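You operate a simulated robot arm through the tools that you are given. There is no shell and no other tool. Be economical: measure what you need, move in short steps, check, and stop when the job is done.

Carry out the task below with a simulated robot arm. There is one attempt and no reset: what you move stays moved.

JOB
Unwind the mini blue bobbin fully and set it on the pack bench.
Fine: black knob to UNWIND, winder slider till EMPTY and left home, knob to WIND again, roller arm away before lifting. Leave the rest.

It is judged by the outcome, as a careful person would: the job done as asked, and still so three seconds after it is handed in. It fails if anything else is knocked over, pushed out of place, dropped, spilled or broken.

ROBOT AND FRAMES
A 7-joint arm with a two-finger parallel gripper, fixed in place. Base frame: the origin is at the foot of the arm, x ahead of it, y to its left, z up. Readings come in mm, degrees, newtons and seconds.
With the tool pointing down near the work surface it reaches from about 300 to 700 mm from the base axis. Its first joint turns from -66.0 to 66.0 degrees. Payload 1.57 kg.
The TCP is the grasp point between the finger pads, 30 mm short of the fingertips. In the tool frame z runs along the fingers and y along their closing line. The gripper opens to 110 mm. The fingers are 24 mm wide and 12 mm thick; the gripper's body (48 by 112 mm) begins 78 mm behind the TCP.
Orientation is that of the tool frame in the base frame, as [roll, pitch, yaw] about the fixed x, y, z axes, in that order (R = Rz(yaw) Ry(pitch) Rx(roll)). With the fingers straight down and closing along the base's y, the tool's x points along the base's -x, its y along +y and its z along -z.

CONTROLS
- The arm moves only by the tool play_rows. Its argument "targets" is a list that holds one entry, the list of rows, each a list of 6 numbers: the shift along the tool's x, y, z in mm, then the turn, a rotation vector about the tool's x, y, z in degrees. In form: [[[tx, ty, tz, wx, wy, wz], ...]]. A call has 1 to 8 rows; each row shifts and turns the commanded pose from where the row before left it, along the tool's axes as they then stand. "hand" is the opening, from 0 (shut) to 1 (fully open), set as the call begins (left out, the last holds). Rows are played at 5 a second. More than 50 mm and 8.6 degrees between two rows, or a gripper value outside its range, and nothing of the call is played. Where a pose cannot be reached the arm comes as near as it can. A force on the tool above 60 N (or 10 N above the force at the start of the call, whichever is more), or a blocked arm, ends the call early, and 0.2 s more pass. The fingers move at their own pace (about 108 mm/s each) and stop on an object; they squeeze with about 31 N. The grip force told is the motor's: it shows also when the fingers shut on nothing. Time passes only in rows, and 0.2 s behind the last, so rows that do not move let the fingers close. The reply holds the time, the measured pose of the TCP, the force on the tool along the base axes, the opening and the grip force, in the units named above and with some noise.
- Cameras (640 x 400 px; columns grow to the right, rows downward): "scene" is fixed at [180.1, -410.7, 1397.6]; the picture's right is [0.57, -0.82, 0.00], its down [-0.52, -0.36, -0.78] and it looks along [0.64, 0.44, -0.63] (base axes); focal length 275 px, centre (320, 200). "wrist" rides on the gripper at [70, 16, -141] in the tool frame; the picture's right is [-0.23, 0.97, 0.00], its down [-0.86, -0.20, -0.48] and it looks along [-0.47, -0.11, 0.88] (tool axes); focal length 222 px, centre (320, 200). There is no depth. A picture from a camera that has moved, and an enlarged one, comes with that camera's place and axes in the base frame and with its lens.
- capture(camera): a new picture of that camera. The clock stands still meanwhile.
- zoom(camera, box): a new picture of the part [left, top, right, bottom] of that camera's present view, enlarged. The clock stands still meanwhile.
- hand_in(): hands the job in; it is judged then, once.

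Work in short steps. Places have to be worked out from the pictures, the camera data and where the tool is seen: move nearer, look again, correct. Check each grasp and each placing, and mend what went wrong. You have 120 turns and 64 pictures in all, those below and enlarged ones among them. Open the gripper and draw the arm clear of the work before you hand the job in, unless the task says otherwise; then end with one line.

The tools are called after "Request:" as name(argument=value, ...) on one line, values as JSON. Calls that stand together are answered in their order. play_rows: Moves the arm, as the interface text tells. Its arguments: {"type":"object","properties":{"targets":{"type":"array"},"hand":{"type":"number"}},"required":["targets"]} The other tools are called the same way: capture (camera) takes a picture; zoom (camera, box) takes an enlarged picture of a part of a camera's view; hand_in () hands the job in.

At the start:

```text
clock: 0.0
eef_pos: [457.5, -53.2, 1139.3]
tcp_rot: [179.9, 0.1, -180.0]
ft_force: [0.2, -0.4, 0.0]
finger_gap: 109.8
gripper_force: 0.0
```

scene: 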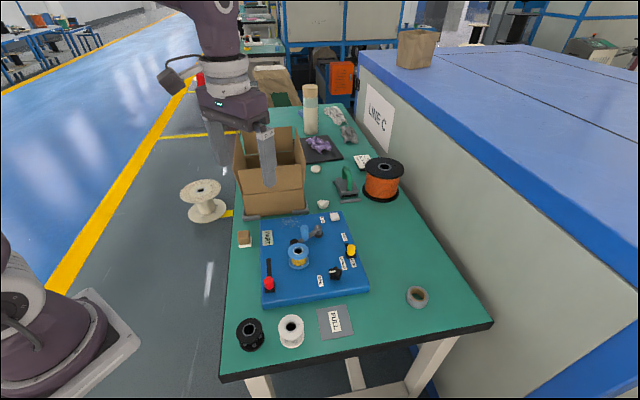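
wrist: 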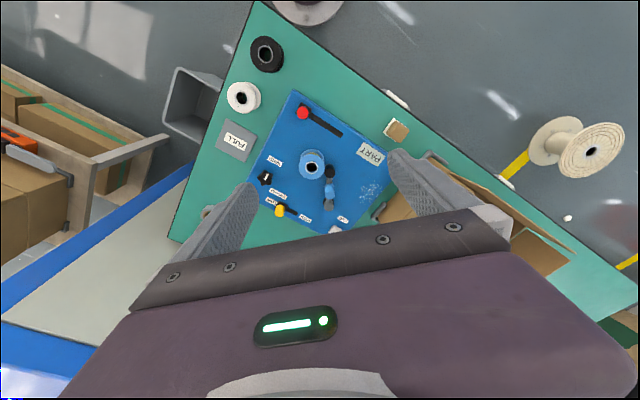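

The blue panel carries the winder with several controls; I zoom in to read the labels.

Request:
zoom(camera="scene", box=[230, 200, 390, 300])

Request:
zoom(camera="wrist", box=[220, 80, 412, 240])

Request:
zoom(camera="scene", box=[220, 80, 476, 240])

```text
4.00 times, centred on (310, 250) of scene
camera zoom: at [180.1, -410.7, 1397.6], right [0.57, -0.82, 0.0], down [-0.52, -0.36, -0.78], along [0.64, 0.44, -0.63], focal length 1099 px, centre (360, 0)
```

zoom: 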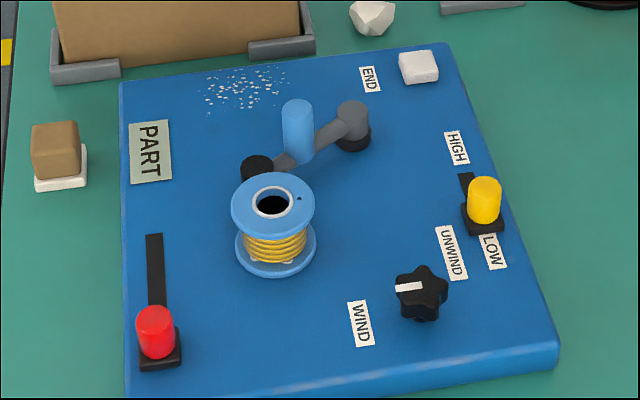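

```text
2.50 times, centred on (316, 160) of wrist
camera zoom: at [388.0, -37.3, 1279.2], right [0.23, 0.97, 0.0], down [0.86, -0.2, 0.48], along [0.47, -0.11, -0.88], focal length 555 px, centre (330, 300)
```

zoom: 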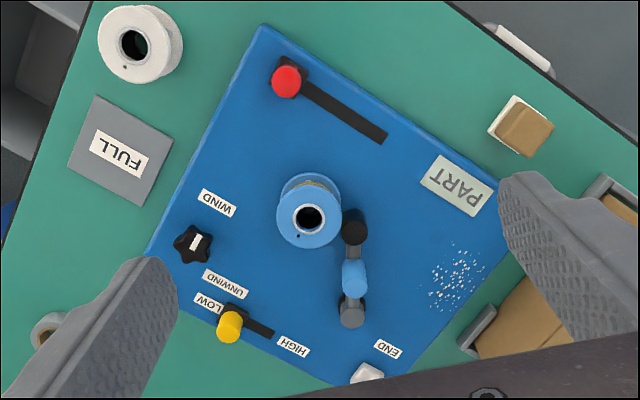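

```text
2.50 times, centred on (348, 160) of scene
camera zoom: at [180.1, -410.7, 1397.6], right [0.57, -0.82, 0.0], down [-0.52, -0.36, -0.78], along [0.64, 0.44, -0.63], focal length 687 px, centre (250, 300)
```

zoom: 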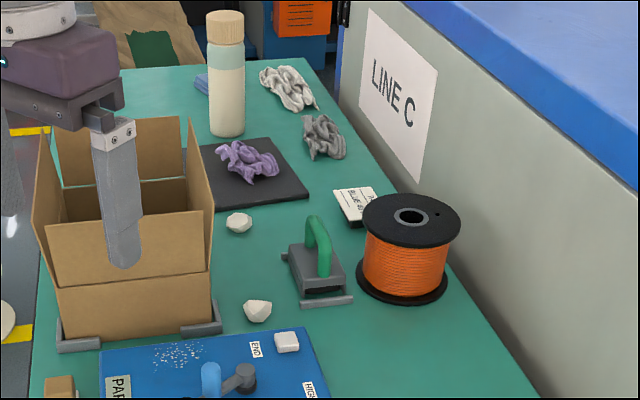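

I don't yet know which surface is the pack bench. I look at the bench on the left of the wrist view, and the other surroundings.

Request:
zoom(camera="wrist", box=[0, 40, 256, 200])

Request:
zoom(camera="scene", box=[350, 0, 640, 180])

```text
2.50 times, centred on (128, 120) of wrist
camera zoom: at [388.0, -37.3, 1279.2], right [0.23, 0.97, 0.0], down [0.86, -0.2, 0.48], along [0.47, -0.11, -0.88], focal length 555 px, centre (800, 400)
```

zoom: 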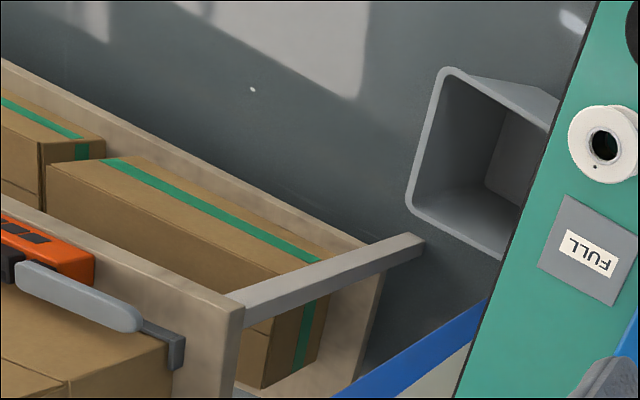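

```text
2.21 times, centred on (495, 90) of scene
camera zoom: at [180.1, -410.7, 1397.6], right [0.57, -0.82, 0.0], down [-0.52, -0.36, -0.78], along [0.64, 0.44, -0.63], focal length 606 px, centre (-66, 443)
```

zoom: 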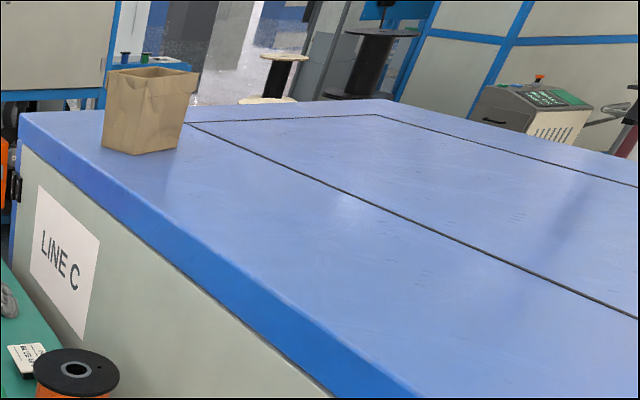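

The PART plate looks like a state display. I read the card behind the black plate and check the far end for a pack bench.

Request:
zoom(camera="scene", box=[335, 145, 399, 185])

Request:
zoom(camera="scene", box=[220, 0, 380, 100])

Request:
zoom(camera="scene", box=[220, 290, 380, 390])

```text
10.00 times, centred on (367, 165) of scene
camera zoom: at [180.1, -410.7, 1397.6], right [0.57, -0.82, 0.0], down [-0.52, -0.36, -0.78], along [0.64, 0.44, -0.63], focal length 2748 px, centre (-150, 550)
```

zoom: 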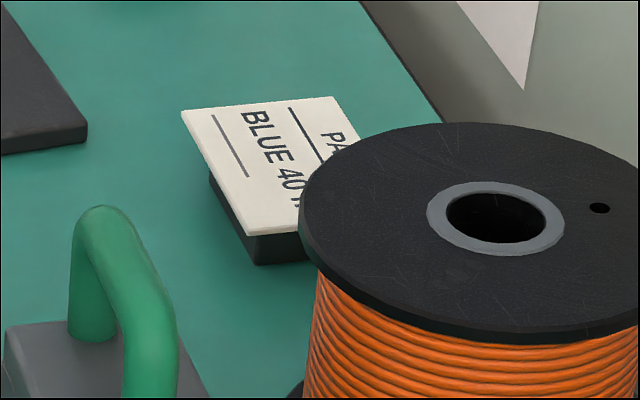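

```text
4.00 times, centred on (300, 50) of scene
camera zoom: at [180.1, -410.7, 1397.6], right [0.57, -0.82, 0.0], down [-0.52, -0.36, -0.78], along [0.64, 0.44, -0.63], focal length 1099 px, centre (400, 800)
```

zoom: 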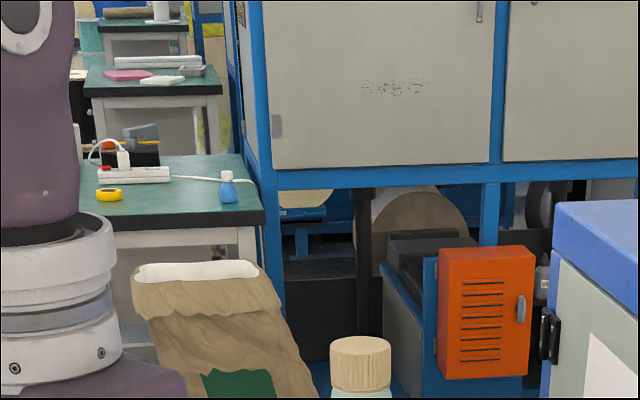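

```text
4.00 times, centred on (300, 340) of scene
camera zoom: at [180.1, -410.7, 1397.6], right [0.57, -0.82, 0.0], down [-0.52, -0.36, -0.78], along [0.64, 0.44, -0.63], focal length 1099 px, centre (400, -360)
```

zoom: 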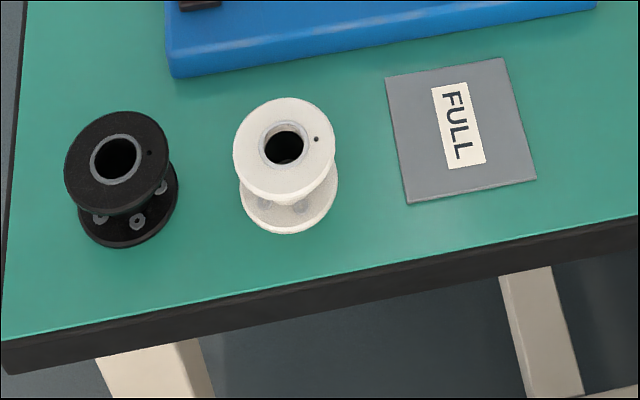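

Bobbin judged near (545,-91), top z≈830; knob (552,-203), red slider (438,-82). The card reads PACK BLUE 40 m, so the green bench is the pack bench, with the empty bobbins at its near edge. I lower for a closer look.

Request:
play_rows(targets=[[[0, -12, 45, 0, 0, 0], [0, -12, 45, 0, 0, 0], [0, -12, 45, 0, 0, 0], [0, 0, 30, 0, 0, 0]]], hand=1)

Request:
capture(camera="wrist")

```text
clock: 1.0
eef_pos: [457.9, -87.9, 974.2]
tcp_rot: [180.0, -0.1, -179.9]
ft_force: [-0.7, 0.6, -0.3]
finger_gap: 110.0
gripper_force: 0.0
```

```text
53 pictures are left
camera wrist: at [386.5, -71.4, 1115.5], right [0.23, 0.97, 0.0], down [0.86, -0.2, 0.48], along [0.47, -0.11, -0.88], focal length 222 px, centre (320, 200)
```

wrist: 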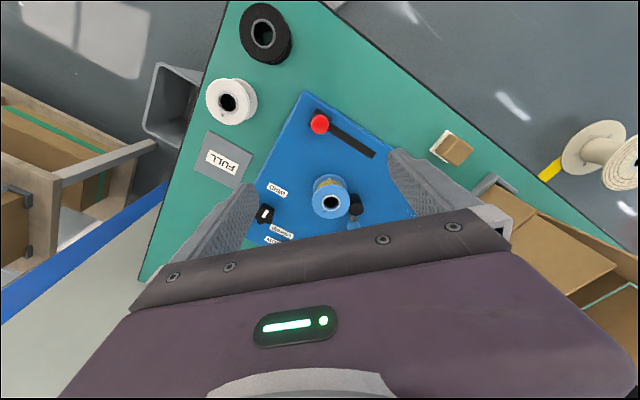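

Zooming on the bobbin, knob and roller arm in this view.

Request:
zoom(camera="wrist", box=[240, 85, 432, 245])

Request:
zoom(camera="scene", box=[275, 205, 371, 265])

```text
2.50 times, centred on (336, 165) of wrist
camera zoom: at [386.5, -71.4, 1115.5], right [0.23, 0.97, 0.0], down [0.86, -0.2, 0.48], along [0.47, -0.11, -0.88], focal length 555 px, centre (280, 288)
```

zoom: 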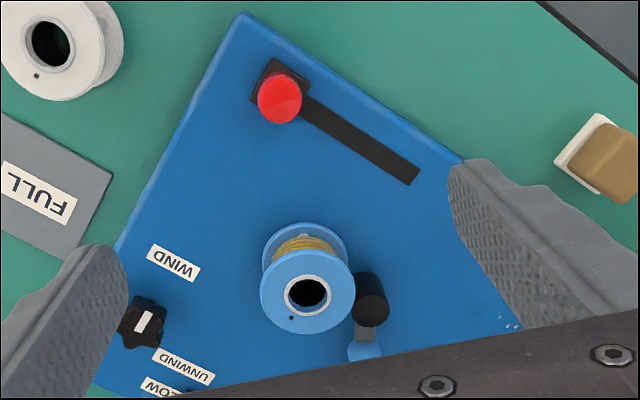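

```text
6.67 times, centred on (323, 235) of scene
camera zoom: at [180.1, -410.7, 1397.6], right [0.57, -0.82, 0.0], down [-0.52, -0.36, -0.78], along [0.64, 0.44, -0.63], focal length 1832 px, centre (300, -33)
```

zoom: 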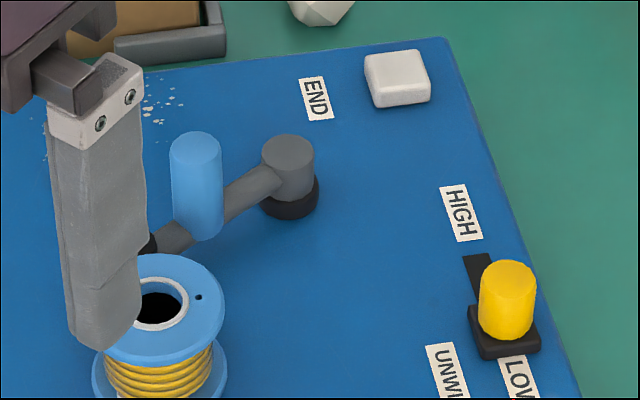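

The pointer is at WIND (~134° in base), UNWIND lies clockwise seen from above, about 90–125° away. I move above the knob and pre-turn counter-clockwise by 48° to leave turning room.

Request:
play_rows(targets=[[[-31, -38, 20, 0, 0, 0], [-31, -38, 20, 0, 0, 0], [-32, -38, 20, 0, 0, 0], [0, 0, 0, 0, 0, -8.5], [0, 0, 0, 0, 0, -8.5], [0, 0, 0, 0, 0, -8.5], [0, 0, 0, 0, 0, -8.5], [0, 0, 0, 0, 0, -8.5]]], hand=0.6)

Request:
capture(camera="wrist")

Request:
zoom(camera="scene", box=[270, 215, 398, 295])

```text
refused: row 1 steps farther than a row can; nothing moved
```

```text
50 pictures are left
camera wrist: at [386.5, -71.4, 1115.5], right [0.23, 0.97, 0.0], down [0.86, -0.2, 0.48], along [0.47, -0.11, -0.88], focal length 222 px, centre (320, 200)
```

wrist: 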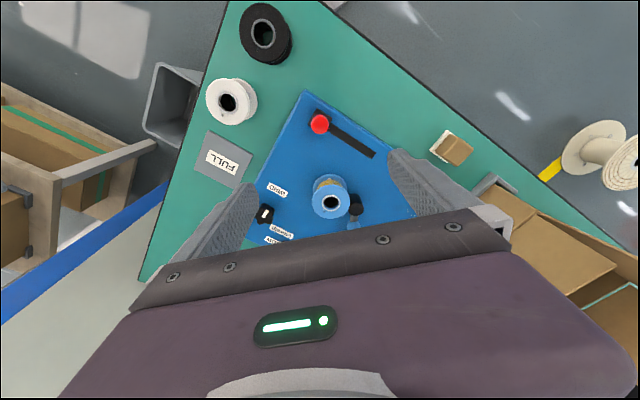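

```text
5.00 times, centred on (334, 255) of scene
camera zoom: at [180.1, -410.7, 1397.6], right [0.57, -0.82, 0.0], down [-0.52, -0.36, -0.78], along [0.64, 0.44, -0.63], focal length 1374 px, centre (250, -75)
```

zoom: 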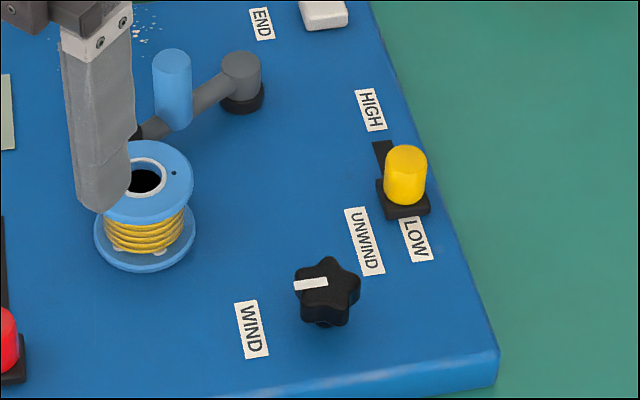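

The step was too long; I split it more finely.

Request:
play_rows(targets=[[[-23.5, -28.5, 16, 0, 0, 0], [-23.5, -28.5, 16, 0, 0, 0], [-23.5, -28.5, 16, 0, 0, 0], [-23.5, -28.5, 16, 0, 0, 0], [0, 0, 0, 0, 0, -8.5], [0, 0, 0, 0, 0, -8.5], [0, 0, 0, 0, 0, -8.5], [0, 0, 0, 0, 0, -8.5]]], hand=0.6)

Request:
capture(camera="wrist")

Request:
zoom(camera="scene", box=[270, 215, 398, 295])

```text
clock: 2.8
eef_pos: [551.3, -204.7, 910.0]
tcp_rot: [179.9, 0.0, -145.7]
ft_force: [0.0, 0.2, -0.4]
finger_gap: 65.8
gripper_force: 0.0
```

```text
48 pictures are left
camera wrist: at [484.5, -229.3, 1050.4], right [-0.36, 0.93, 0.0], down [0.82, 0.32, 0.48], along [0.45, 0.17, -0.88], focal length 222 px, centre (320, 200)
```

wrist: 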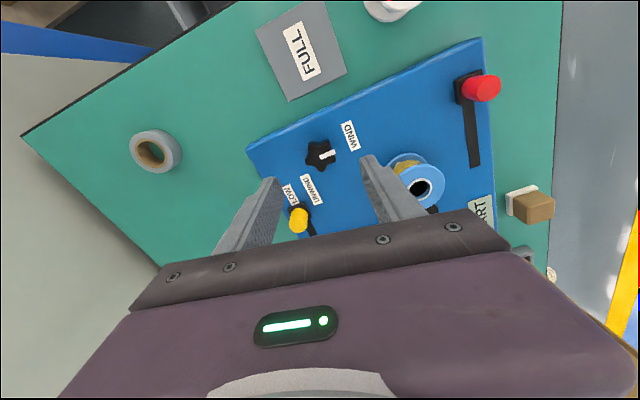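

```text
5.00 times, centred on (334, 255) of scene
camera zoom: at [180.1, -410.7, 1397.6], right [0.57, -0.82, 0.0], down [-0.52, -0.36, -0.78], along [0.64, 0.44, -0.63], focal length 1374 px, centre (250, -75)
```

zoom: 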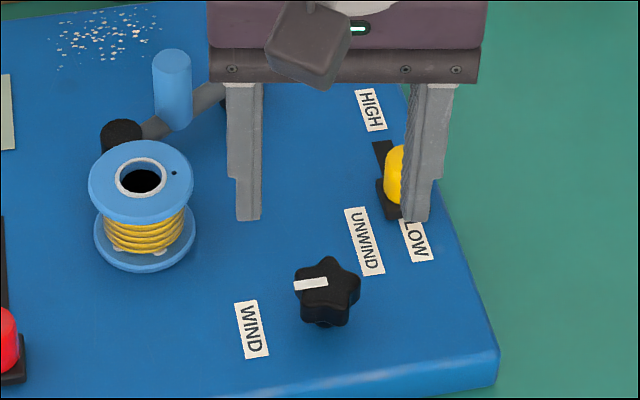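

Knob confirmed at about (553,-203), top ≈812. I turn a little more counter-clockwise and descend around it with tips at about 794.

Request:
play_rows(targets=[[[0, 0, 0, 0, 0, -8.5], [0, 0, 0, 0, 0, -8.5], [0, 0, 0, 0, 0, -8.5], [-2.5, -0.7, 40, 0, 0, 0], [0, 0, 30, 0, 0, 0], [0, 0, 15, 0, 0, 0], [0, 0, 0, 0, 0, 0]]])

Request:
zoom(camera="scene", box=[270, 215, 398, 295])

```text
clock: 4.4
eef_pos: [554.0, -198.3, 823.9]
tcp_rot: [-179.9, 0.2, -120.4]
ft_force: [0.1, 0.5, 0.0]
finger_gap: 66.1
gripper_force: 0.1
```

```text
5.00 times, centred on (334, 255) of scene
camera zoom: at [180.1, -410.7, 1397.6], right [0.57, -0.82, 0.0], down [-0.52, -0.36, -0.78], along [0.64, 0.44, -0.63], focal length 1374 px, centre (250, -75)
```

zoom: 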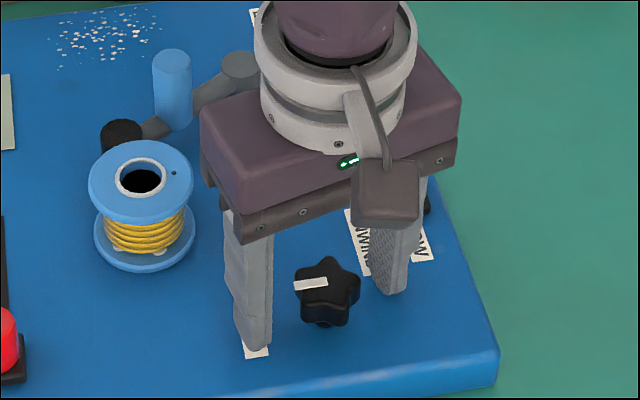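

The finger midpoint is about 2–3 mm past the knob along tool −x; I correct by 2 mm and close.

Request:
play_rows(targets=[[[2.5, 0, 3, 0, 0, 0], [0, 0, 0, 0, 0, 0], [0, 0, 0, 0, 0, 0]]], hand=0.1)

Request:
zoom(camera="scene", box=[302, 235, 366, 275])

```text
clock: 5.2
eef_pos: [554.3, -201.8, 822.3]
tcp_rot: [-179.7, 0.1, -120.4]
ft_force: [11.3, 1.9, 22.4]
finger_gap: 34.0
gripper_force: 41.8
```

```text
10.00 times, centred on (334, 255) of scene
camera zoom: at [180.0, -410.5, 1397.6], right [0.57, -0.82, 0.0], down [-0.52, -0.36, -0.78], along [0.64, 0.44, -0.63], focal length 2748 px, centre (180, -350)
```

zoom: 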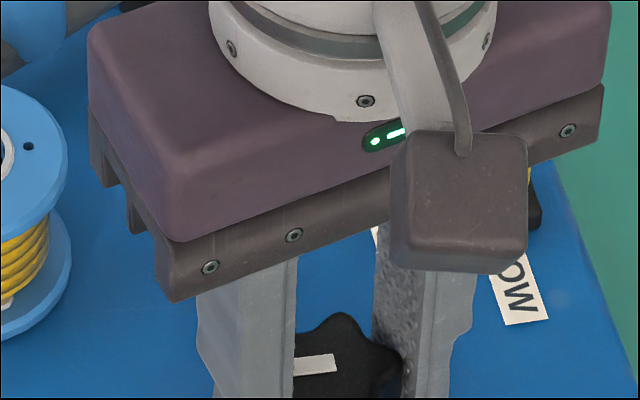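

Knob is gripped (gap 34) but the tips press the board; I ease up 2.5 mm and turn clockwise in small steps.

Request:
play_rows(targets=[[[0, 0, -2.5, 0, 0, 0], [0, 0, 0, 0, 0, 5], [0, 0, 0, 0, 0, 8], [0, 0, 0, 0, 0, 8], [0, 0, 0, 0, 0, 8], [0, 0, 0, 0, 0, 8]]])

Request:
zoom(camera="scene", box=[302, 245, 366, 285])

```text
clock: 6.6
eef_pos: [551.9, -202.5, 823.7]
tcp_rot: [179.8, -0.1, -157.6]
ft_force: [10.6, 9.2, -23.3]
finger_gap: 33.7
gripper_force: 41.5
```

```text
10.00 times, centred on (334, 265) of scene
camera zoom: at [180.7, -410.6, 1397.5], right [0.57, -0.82, 0.0], down [-0.52, -0.36, -0.78], along [0.64, 0.44, -0.63], focal length 2748 px, centre (180, -450)
```

zoom: 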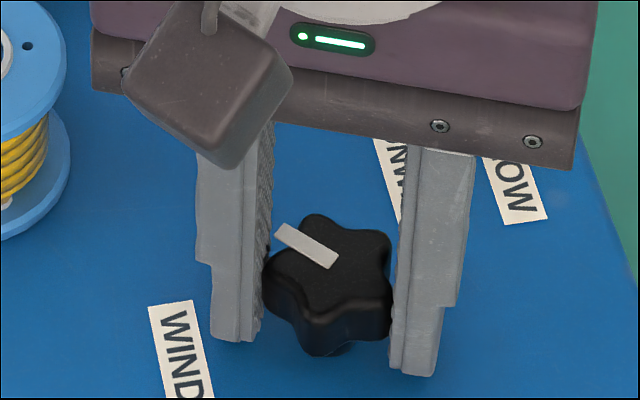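

It turns with the grip (37°). I continue, easing 1 mm down.

Request:
play_rows(targets=[[[0, 0, 1, 0, 0, 8], [0, 0, 0, 0, 0, 8], [0, 0, 0, 0, 0, 8], [0, 0, 0, 0, 0, 8], [0, 0, 0, 0, 0, 8], [0, 0, 0, 0, 0, 0]]])

Request:
zoom(camera="scene", box=[302, 235, 366, 275])

```text
clock: 8.0
eef_pos: [553.4, -202.1, 823.9]
tcp_rot: [179.7, -0.2, 162.5]
ft_force: [-0.2, 27.6, -12.4]
finger_gap: 33.6
gripper_force: 41.3
```

```text
10.00 times, centred on (334, 255) of scene
camera zoom: at [180.3, -410.1, 1397.7], right [0.57, -0.82, 0.0], down [-0.52, -0.36, -0.78], along [0.64, 0.44, -0.63], focal length 2748 px, centre (180, -350)
```

zoom: 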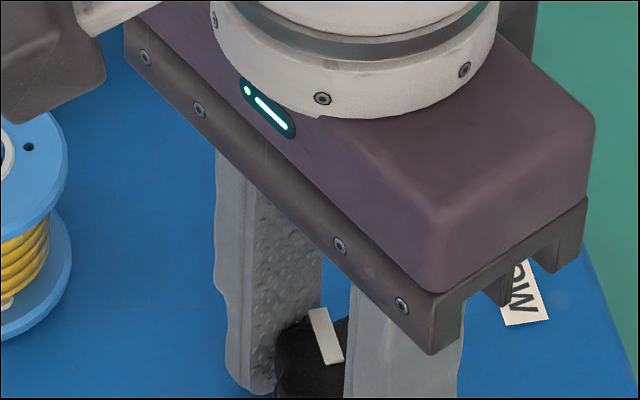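

No stop felt yet (77° turned). I continue gently.

Request:
play_rows(targets=[[[0, 0, 0.5, 0, 0, 6], [0, 0, 0, 0, 0, 6], [0, 0, 0, 0, 0, 6], [0, 0, 0, 0, 0, 0]]])

Request:
zoom(camera="scene", box=[302, 235, 366, 275])

```text
clock: 9.0
eef_pos: [553.4, -202.0, 823.0]
tcp_rot: [179.7, 0.0, 144.5]
ft_force: [-1.8, 35.0, 10.1]
finger_gap: 33.6
gripper_force: 42.3
```

```text
10.00 times, centred on (334, 255) of scene
camera zoom: at [179.9, -409.8, 1397.9], right [0.57, -0.82, 0.0], down [-0.52, -0.36, -0.78], along [0.64, 0.44, -0.63], focal length 2748 px, centre (180, -350)
```

zoom: 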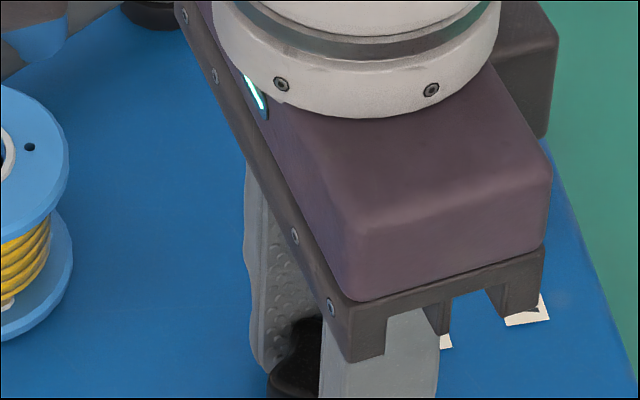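

95° turned with side force growing. I open and lift to see the pointer against the labels.

Request:
play_rows(targets=[[[0, 0, 0, 0, 0, 0], [0, 0, 0, 0, 0, 0], [0, 0, -30, 0, 0, 0], [0, 0, -40, 0, 0, 0], [0, 0, -40, 0, 0, 0]]], hand=0.6)

Request:
zoom(camera="scene", box=[270, 215, 398, 295])

Request:
capture(camera="wrist")

```text
clock: 10.2
eef_pos: [552.9, -204.5, 932.7]
tcp_rot: [179.9, -0.1, 144.6]
ft_force: [0.2, -0.4, -0.2]
finger_gap: 66.0
gripper_force: 0.1
```

```text
5.00 times, centred on (334, 255) of scene
camera zoom: at [180.1, -410.7, 1397.6], right [0.57, -0.82, 0.0], down [-0.52, -0.36, -0.78], along [0.64, 0.44, -0.63], focal length 1374 px, centre (250, -75)
```

zoom: 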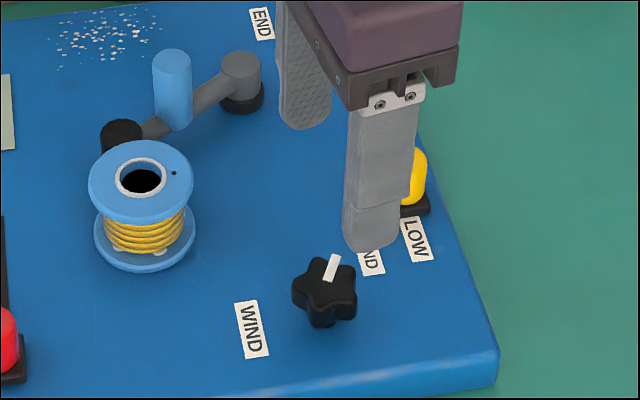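

```text
40 pictures are left
camera wrist: at [505.2, -150.6, 1071.9], right [0.75, 0.66, 0.0], down [0.58, -0.66, 0.48], along [0.32, -0.36, -0.88], focal length 222 px, centre (320, 200)
```

wrist: 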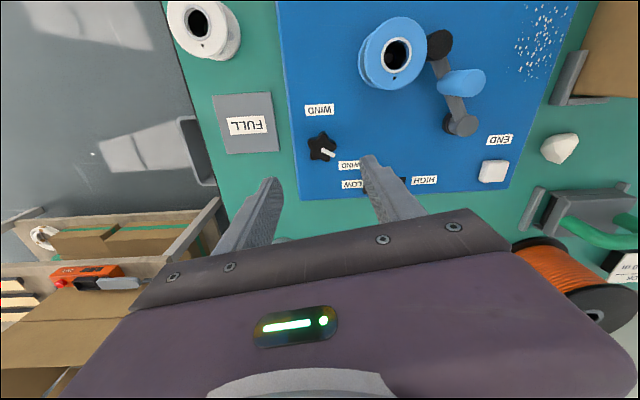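

The pointer now aims close to UNWIND. One enlarged look to judge the angle.

Request:
zoom(camera="wrist", box=[288, 90, 384, 200])

```text
3.64 times, centred on (336, 145) of wrist
camera zoom: at [505.2, -150.6, 1071.9], right [0.75, 0.66, 0.0], down [0.58, -0.66, 0.48], along [0.32, -0.36, -0.88], focal length 808 px, centre (262, 400)
```

zoom: 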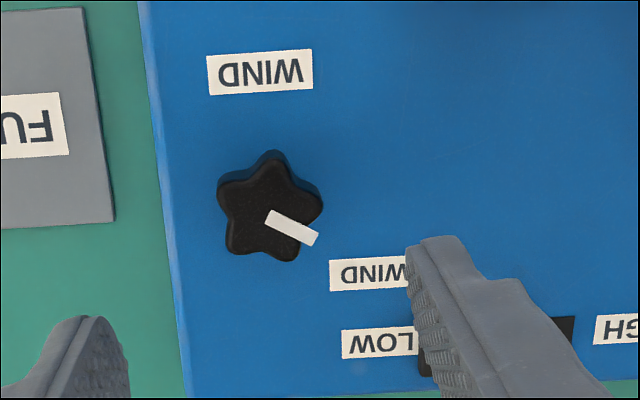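

Pointer lines up with UNWIND. Next I move over the red winder slider at about (437,-83), closing line along its slot.

Request:
play_rows(targets=[[[41, 8, 0, 0, 0, 0], [41, 8, 0, 0, 0, 0], [41, 8, 0, 0, 0, 0], [41, 8, 0, 0, 0, 0], [0, 0, 20, 0, 0, 8], [0, 0, 20, 0, 0, 1.5], [0, 0, 0, 0, 0, 0]]], hand=0.5)

Request:
capture(camera="wrist")

```text
clock: 11.8
eef_pos: [438.2, -82.7, 893.5]
tcp_rot: [179.9, 0.0, 135.0]
ft_force: [0.6, 0.9, 0.3]
finger_gap: 55.1
gripper_force: 0.1
```

```text
38 pictures are left
camera wrist: at [400.6, -21.7, 1033.5], right [0.85, 0.53, 0.0], down [0.46, -0.75, 0.48], along [0.25, -0.41, -0.88], focal length 222 px, centre (320, 200)
```

wrist: 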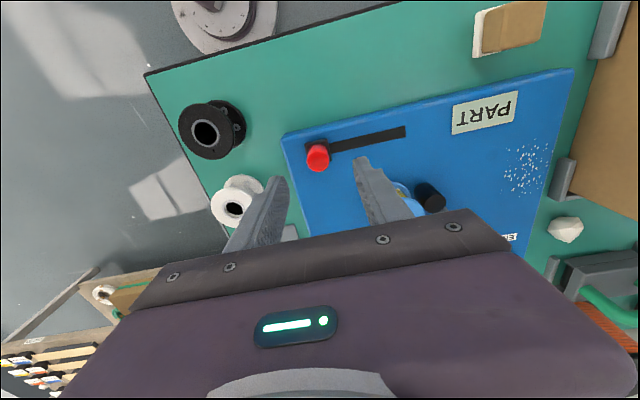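

Slider handle at about (435,-82). I descend to TCP z≈828 and close on it.

Request:
play_rows(targets=[[[2, -2, 35, 0, 0, 0], [0, 0, 30, 0, 0, 0], [0, 0, 0, 0, 0, 0]]])

Request:
play_rows(targets=[[[0, 0, 0, 0, 0, 0], [0, 0, 0, 0, 0, 0]]], hand=0.08)

Request:
zoom(camera="scene", box=[230, 210, 358, 290])

```text
clock: 12.6
eef_pos: [436.3, -84.3, 824.9]
tcp_rot: [180.0, 0.0, 135.0]
ft_force: [0.2, -0.1, 0.7]
finger_gap: 55.1
gripper_force: 0.1
```

```text
clock: 13.2
eef_pos: [436.8, -81.7, 825.3]
tcp_rot: [179.8, -0.1, 135.2]
ft_force: [3.8, 5.2, -7.7]
finger_gap: 25.8
gripper_force: 36.5
```

```text
5.00 times, centred on (294, 250) of scene
camera zoom: at [180.3, -410.6, 1397.6], right [0.57, -0.82, 0.0], down [-0.52, -0.36, -0.78], along [0.64, 0.44, -0.63], focal length 1374 px, centre (450, -50)
```

zoom: 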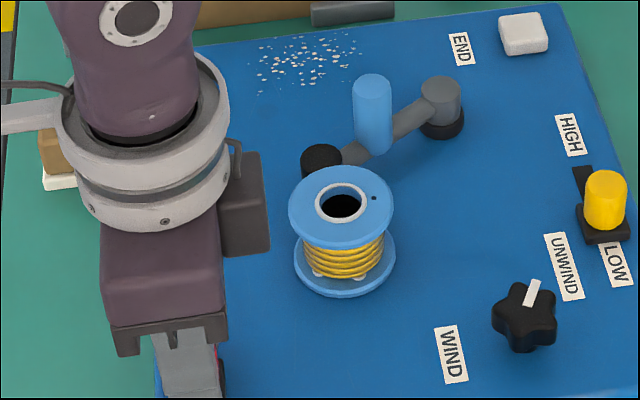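

The handle is gripped (gap 26). I slide it along the slot (+tool y).

Request:
play_rows(targets=[[[0, 12, 0, 0, 0, 0], [0, 15, 0, 0, 0, 0], [0, 15, 0, 0, 0, 0], [0, 15, 0, 0, 0, 0], [0, 13, 0, 0, 0, 0], [0, 0, 0, 0, 0, 0]]])

Request:
zoom(camera="scene", box=[230, 210, 358, 290])

```text
clock: 14.6
eef_pos: [484.8, -33.5, 828.7]
tcp_rot: [-179.9, 0.0, 135.0]
ft_force: [1.6, -3.5, -25.3]
finger_gap: 25.7
gripper_force: 36.7
```

```text
5.00 times, centred on (294, 250) of scene
camera zoom: at [180.5, -410.8, 1397.5], right [0.57, -0.82, 0.0], down [-0.52, -0.36, -0.78], along [0.64, 0.44, -0.63], focal length 1374 px, centre (450, -50)
```

zoom: 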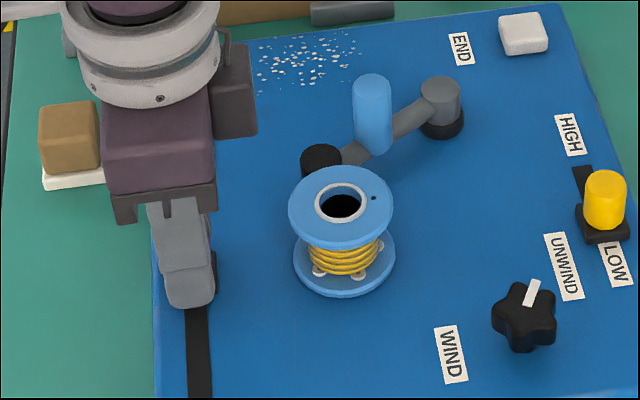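

The winding is shrinking, so the slider works. I push to the slot's end, ease down 2 mm, wait and look.

Request:
play_rows(targets=[[[0, 5, 2, 0, 0, 0], [0, 5, 0, 0, 0, 0], [0, 0, 0, 0, 0, 0], [0, 0, 0, 0, 0, 0], [0, 0, 0, 0, 0, 0], [0, 0, 0, 0, 0, 0], [0, 0, 0, 0, 0, 0], [0, 0, 0, 0, 0, 0]]])

Request:
zoom(camera="scene", box=[230, 210, 358, 290])

```text
clock: 16.4
eef_pos: [492.0, -26.0, 824.6]
tcp_rot: [180.0, 0.2, 134.9]
ft_force: [9.0, -7.4, 26.6]
finger_gap: 25.9
gripper_force: 36.6
```

```text
5.00 times, centred on (294, 250) of scene
camera zoom: at [179.9, -410.8, 1397.6], right [0.57, -0.82, 0.0], down [-0.52, -0.36, -0.78], along [0.64, 0.44, -0.63], focal length 1374 px, centre (450, -50)
```

zoom: 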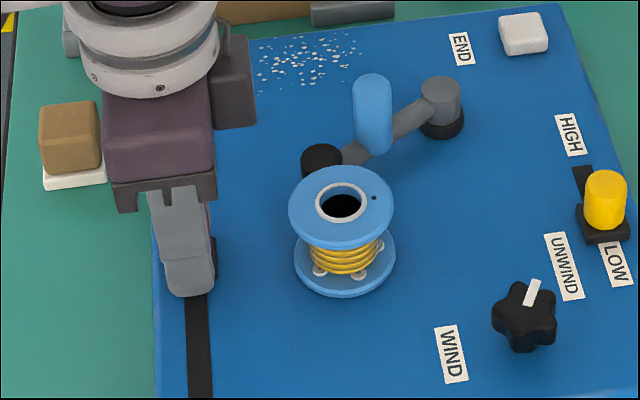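

Each stroke takes some off. I slide it back home and look at the winding and the display.

Request:
play_rows(targets=[[[0, -15, -1, 0, 0, 0], [0, -16, 0, 0, 0, 0], [0, -16, 0, 0, 0, 0], [0, -16, 0, 0, 0, 0], [0, -15, 0, 0, 0, 0], [0, 0, 0, 0, 0, 0]]])

Request:
zoom(camera="scene", box=[230, 210, 358, 290])

```text
clock: 17.8
eef_pos: [435.7, -80.1, 827.5]
tcp_rot: [179.9, 0.0, 135.0]
ft_force: [13.0, -13.3, -18.0]
finger_gap: 25.6
gripper_force: 37.2
```

```text
5.00 times, centred on (294, 250) of scene
camera zoom: at [180.6, -411.0, 1397.4], right [0.57, -0.82, 0.0], down [-0.52, -0.36, -0.78], along [0.64, 0.44, -0.63], focal length 1374 px, centre (450, -50)
```

zoom: 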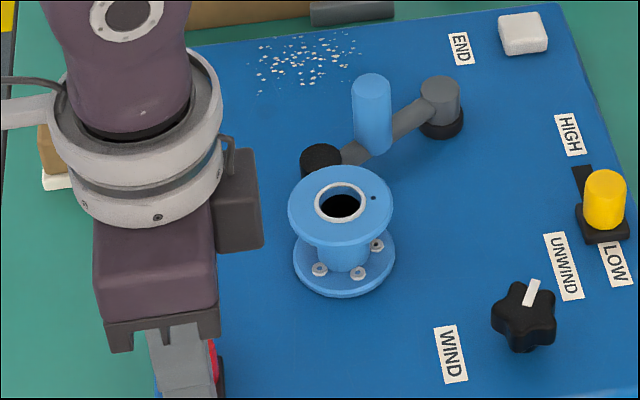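

The core looks bare. I press the last 2 mm home, release, lift and read the display.

Request:
play_rows(targets=[[[0, -2.5, 0, 0, 0, 0], [0, 0, 0, 0, 0, 0]]])

Request:
play_rows(targets=[[[0, 0, 0, 0, 0, 0], [0, 0, 0, 0, 0, 0], [0, 0, -35, 0, 0, 0], [0, 0, -35, 0, 0, 0], [0, 0, -35, 0, 0, 0]]], hand=0.5)

Request:
capture(camera="wrist")

```text
clock: 18.4
eef_pos: [434.3, -82.4, 827.2]
tcp_rot: [179.9, 0.0, 135.1]
ft_force: [14.4, -5.1, -7.5]
finger_gap: 25.8
gripper_force: 36.8
```

```text
clock: 19.6
eef_pos: [434.1, -82.7, 933.9]
tcp_rot: [-180.0, 0.1, 135.1]
ft_force: [-0.2, -0.2, 0.2]
finger_gap: 55.2
gripper_force: 0.1
```

```text
33 pictures are left
camera wrist: at [395.7, -21.5, 1073.7], right [0.85, 0.53, 0.0], down [0.46, -0.75, 0.48], along [0.25, -0.41, -0.88], focal length 222 px, centre (320, 200)
```

wrist: 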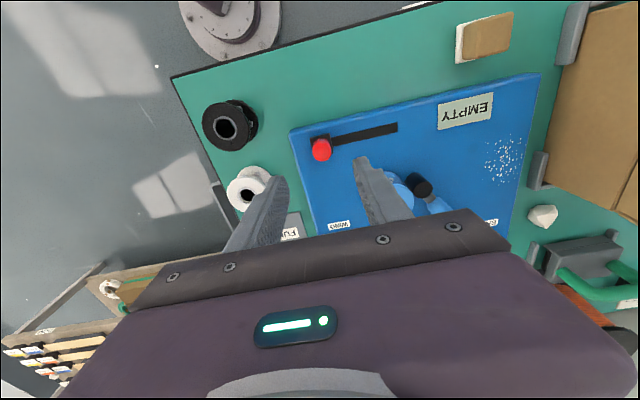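

Display reads EMPTY and the slider is home. Back to the knob to return it to WIND.

Request:
play_rows(targets=[[[-42.2, 0, 0, 0, 0, 0], [-42.2, 0, 0, 0, 0, 0], [-42.2, 0, 0, 0, 0, 0], [-42.2, 0, 0, 0, 0, 0], [0, 0, 45, 0, 0, 0], [0, 0, 45, 0, 0, 0], [0, 0, 20, 0, 0, 0], [0, 0, 0, 0, 0, 0]]], hand=0.6)

Request:
zoom(camera="scene", box=[270, 215, 398, 295])

```text
clock: 21.4
eef_pos: [553.9, -204.1, 821.3]
tcp_rot: [179.8, 0.0, 135.1]
ft_force: [-0.5, 0.3, -0.5]
finger_gap: 66.4
gripper_force: 0.1
```

```text
5.00 times, centred on (334, 255) of scene
camera zoom: at [180.1, -410.7, 1397.6], right [0.57, -0.82, 0.0], down [-0.52, -0.36, -0.78], along [0.64, 0.44, -0.63], focal length 1374 px, centre (250, -75)
```

zoom: 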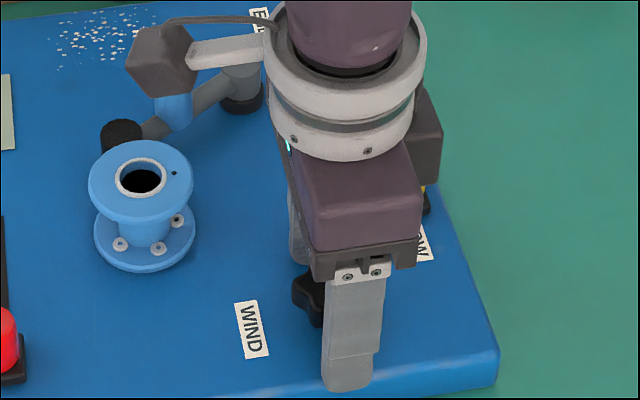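

Positioned around the knob; closing.

Request:
play_rows(targets=[[[0, 0, -2, 0, 0, 0], [0, 0, 0, 0, 0, 0], [0, 0, 0, 0, 0, 0]]], hand=0.1)

Request:
play_rows(targets=[[[0, 0, 0, 0, 0, -5], [0, 0, 0, 0, 0, -8], [0, 0, 0, 0, 0, -8], [0, 0, 0, 0, 0, -8], [0, 0, 0, 0, 0, -8], [0, 0, 0, 0, 0, 0]]])

```text
clock: 22.2
eef_pos: [555.8, -202.7, 822.5]
tcp_rot: [180.0, -0.2, 135.1]
ft_force: [6.5, 3.2, -22.0]
finger_gap: 33.6
gripper_force: 41.2
```

```text
clock: 23.6
eef_pos: [554.4, -201.1, 823.9]
tcp_rot: [179.9, 0.0, 172.2]
ft_force: [13.5, 12.6, -31.1]
finger_gap: 32.9
gripper_force: 41.3
```

Turning on track, 37° so far; I ease down slightly and continue.

Request:
play_rows(targets=[[[0, 0, 1, 0, 0, -8], [0, 0, 0, 0, 0, -8], [0, 0, 0, 0, 0, -8], [0, 0, 0, 0, 0, -8], [0, 0, 0, 0, 0, -8], [0, 0, 0, 0, 0, -8], [0, 0, 0, 0, 0, 0]]])

Request:
zoom(camera="scene", box=[302, 245, 366, 285])

```text
clock: 25.2
eef_pos: [553.3, -201.0, 823.0]
tcp_rot: [-180.0, 0.1, -139.8]
ft_force: [-7.3, 29.5, 32.6]
finger_gap: 33.1
gripper_force: 40.9
```

```text
10.00 times, centred on (334, 265) of scene
camera zoom: at [179.4, -409.8, 1398.0], right [0.57, -0.82, 0.0], down [-0.52, -0.36, -0.78], along [0.64, 0.44, -0.63], focal length 2748 px, centre (180, -450)
```

zoom: 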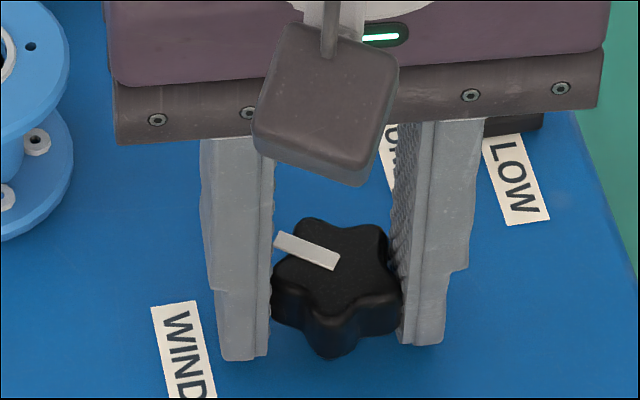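

About 40° remain to WIND. Continue.

Request:
play_rows(targets=[[[0, 0.5, -1, 0, 0, -8], [0, 0, 0, 0, 0, -8], [0, 0, 0, 0, 0, -8], [0, 0, 0, 0, 0, -8], [0, 0, 0, 0, 0, -5], [0, 0, 0, 0, 0, 0]]])

Request:
play_rows(targets=[[[0, 0, 0, 0, 0, 0], [0, 0, 0, 0, 0, 0], [0, 0, -30, 0, 0, 0], [0, 0, -40, 0, 0, 0], [0, 0, -40, 0, 0, 0]]], hand=0.6)

Request:
capture(camera="wrist")

Request:
zoom(camera="scene", box=[230, 210, 358, 290])

```text
clock: 26.6
eef_pos: [553.1, -201.7, 822.3]
tcp_rot: [179.8, 0.0, -102.9]
ft_force: [-12.0, 14.2, 10.5]
finger_gap: 32.9
gripper_force: 41.1
```

```text
clock: 27.8
eef_pos: [553.1, -201.6, 933.7]
tcp_rot: [-179.9, 0.0, -102.9]
ft_force: [-0.3, -0.1, 0.0]
finger_gap: 65.9
gripper_force: 0.1
```

```text
30 pictures are left
camera wrist: at [521.6, -265.8, 1073.5], right [-0.9, 0.44, 0.0], down [0.39, 0.79, 0.48], along [0.21, 0.43, -0.88], focal length 222 px, centre (320, 200)
```

wrist: 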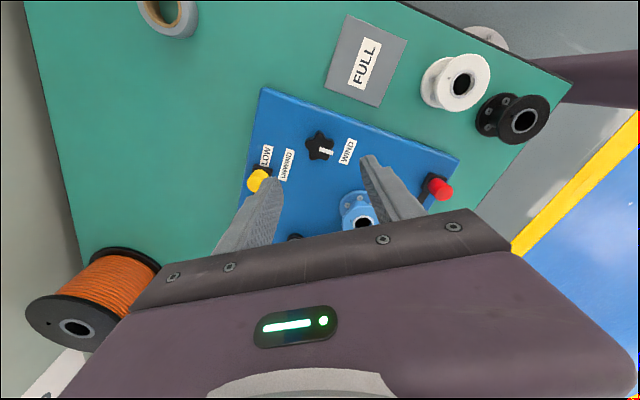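

```text
5.00 times, centred on (294, 250) of scene
camera zoom: at [180.1, -410.7, 1397.6], right [0.57, -0.82, 0.0], down [-0.52, -0.36, -0.78], along [0.64, 0.44, -0.63], focal length 1374 px, centre (450, -50)
```

zoom: 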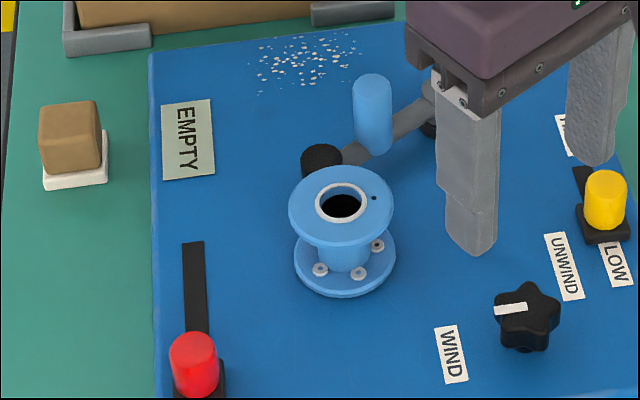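

Knob is back at WIND and display says EMPTY. Roller arm: pivot ≈(654,-79), blue handle ≈(606,-65, top 850), roller ≈(567,-59). I'll turn the wrist so the fingers close tangentially and go over the handle.

Request:
play_rows(targets=[[[0, 0, 0, 0, 0, 8.5], [0, 0, 0, 0, 0, 8.5], [0, 0, 0, 0, 0, 8.5], [0, 0, 0, 0, 0, 8.5], [0, 0, 0, 0, 0, 8.5], [0, 0, 0, 0, 0, 8.5], [0, 0, 0, 0, 0, 8.5], [0, 0, 0, 0, 0, 8.5]]], hand=0.45)

Request:
play_rows(targets=[[[0, 0, 0, 0, 0, 8.5], [0, 0, 0, 0, 0, 8.5], [0, 0, 0, 0, 0, 8.5], [-3, 36.6, 0, 0, 0, 0], [-3, 36.6, 0, 0, 0, 0], [-3, 36.6, 0, 0, 0, 0], [-3, 36.6, 0, 0, 0, 0], [0, 0, 0, 0, 0, 0]]])

Request:
capture(camera="wrist")

Request:
zoom(camera="scene", box=[250, 190, 378, 270])

```text
clock: 29.6
eef_pos: [553.5, -201.6, 932.5]
tcp_rot: [179.9, 0.1, -171.2]
ft_force: [0.4, 0.8, 0.2]
finger_gap: 49.5
gripper_force: 0.1
```

```text
clock: 31.4
eef_pos: [605.6, -62.0, 934.6]
tcp_rot: [180.0, 0.0, 163.5]
ft_force: [0.5, 0.3, 0.3]
finger_gap: 49.6
gripper_force: 0.1
```

```text
28 pictures are left
camera wrist: at [543.4, -26.2, 1074.7], right [0.49, 0.87, 0.0], down [0.76, -0.43, 0.48], along [0.42, -0.24, -0.88], focal length 222 px, centre (320, 200)
```

wrist: 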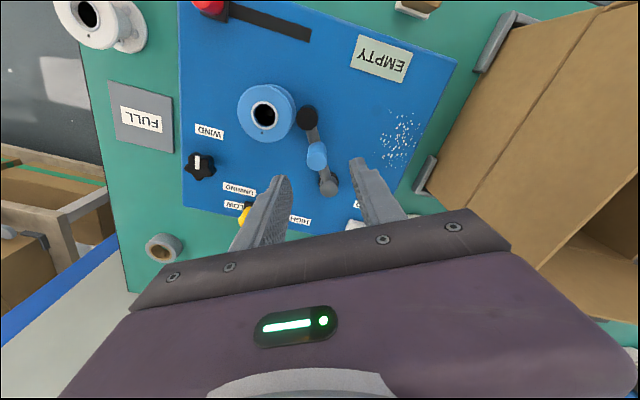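

```text
5.00 times, centred on (314, 230) of scene
camera zoom: at [180.1, -410.6, 1397.6], right [0.57, -0.82, 0.0], down [-0.52, -0.36, -0.78], along [0.64, 0.44, -0.63], focal length 1374 px, centre (350, 50)
```

zoom: 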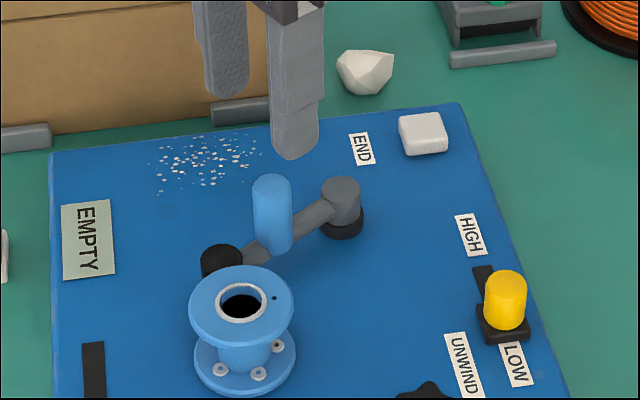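

Handle top at ≈(607,-66). I adjust, descend to TCP z≈850 (tips ≈820, above the arm), then narrow the fingers to a loose cage.

Request:
play_rows(targets=[[[-2.5, -4, 30, 0, 0, 0], [0, 0, 30, 0, 0, 0], [0, 0, 23, 0, 0, 0], [0, 0, 0, 0, 0, 0]]])

Request:
zoom(camera="scene", box=[250, 190, 378, 270])

```text
clock: 32.4
eef_pos: [607.7, -67.9, 850.7]
tcp_rot: [179.9, -0.1, 163.5]
ft_force: [-0.5, -0.1, 0.5]
finger_gap: 49.4
gripper_force: 0.0
```

```text
5.00 times, centred on (314, 230) of scene
camera zoom: at [180.1, -410.7, 1397.6], right [0.57, -0.82, 0.0], down [-0.52, -0.36, -0.78], along [0.64, 0.44, -0.63], focal length 1374 px, centre (350, 50)
```

zoom: 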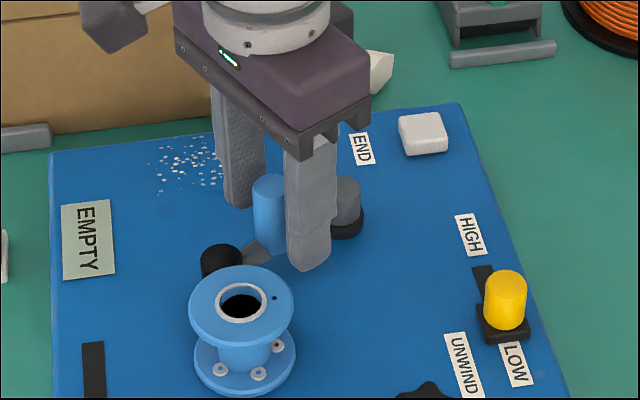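

The fingers straddle the blue handle. I narrow them and swing the arm clockwise about the pivot, away from the bobbin.

Request:
play_rows(targets=[[[0, 0, 0, 0, 0, 0], [0, 0, 0, 0, 0, 0], [-0.4, 5, 0, 0, 0, 5], [-0.5, 7, 0, 0, 0, 8], [-0.5, 7, 0, 0, 0, 8], [-0.5, 7, 0, 0, 0, 8], [0, 0, 0, 0, 0, 0]]], hand=0.24)

Request:
zoom(camera="scene", box=[250, 190, 378, 270])

```text
clock: 34.0
eef_pos: [621.3, -45.6, 851.4]
tcp_rot: [179.8, 0.0, 134.4]
ft_force: [0.1, -0.1, 0.9]
finger_gap: 27.0
gripper_force: 0.6
```

```text
5.00 times, centred on (314, 230) of scene
camera zoom: at [180.1, -410.7, 1397.6], right [0.57, -0.82, 0.0], down [-0.52, -0.36, -0.78], along [0.64, 0.44, -0.63], focal length 1374 px, centre (350, 50)
```

zoom: 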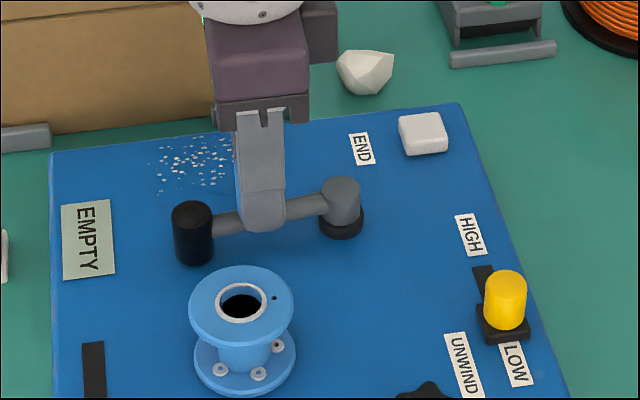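

The arm swings freely and the roller has left the bobbin. I carry on another ~35° for clear room.

Request:
play_rows(targets=[[[-0.5, 7, 0, 0, 0, 8], [-0.5, 7, 0, 0, 0, 8], [-0.5, 7, 0, 0, 0, 8], [-0.5, 7, 0, 0, 0, 8], [0, 0, 0, 0, 0, 0]]])

Request:
zoom(camera="scene", box=[250, 190, 378, 270])

```text
clock: 35.2
eef_pos: [645.3, -33.8, 852.2]
tcp_rot: [-179.8, 0.0, 102.4]
ft_force: [-6.8, -4.7, -1.7]
finger_gap: 33.1
gripper_force: 3.8
```

```text
5.00 times, centred on (314, 230) of scene
camera zoom: at [180.0, -410.8, 1397.5], right [0.57, -0.82, 0.0], down [-0.52, -0.36, -0.78], along [0.64, 0.44, -0.63], focal length 1374 px, centre (350, 50)
```

zoom: 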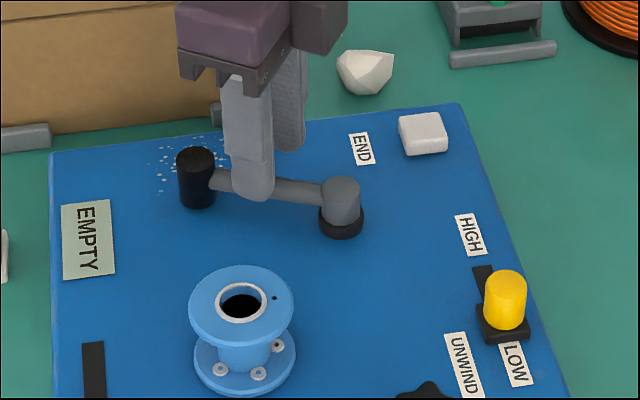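

The roller arm reached its stop, well away. I open, lift clear, and turn the wrist back toward yaw 160.

Request:
play_rows(targets=[[[0, 0, 0, 0, 0, 0], [0, 0, 0, 0, 0, 0], [0, 0, -35, 0, 0, 0], [0, 0, -35, 0, 0, 0], [0, 0, -20, 0, 0, 0]]], hand=0.5)

Request:
play_rows(targets=[[[0, 0, 0, 0, 0, -8.3], [0, 0, 0, 0, 0, -8.3], [0, 0, 0, 0, 0, -8.3], [0, 0, 0, 0, 0, -8.3], [0, 0, 0, 0, 0, -8.3], [0, 0, 0, 0, 0, -8.3], [0, 0, 0, 0, 0, -8.3]]], hand=0.8)

```text
clock: 36.4
eef_pos: [644.5, -32.6, 943.8]
tcp_rot: [-180.0, -0.1, 102.4]
ft_force: [0.2, -0.1, -0.4]
finger_gap: 55.0
gripper_force: 0.1
```

```text
clock: 38.0
eef_pos: [644.8, -34.0, 942.8]
tcp_rot: [179.8, 0.1, 160.8]
ft_force: [0.1, 0.2, -0.3]
finger_gap: 88.1
gripper_force: 0.0
```

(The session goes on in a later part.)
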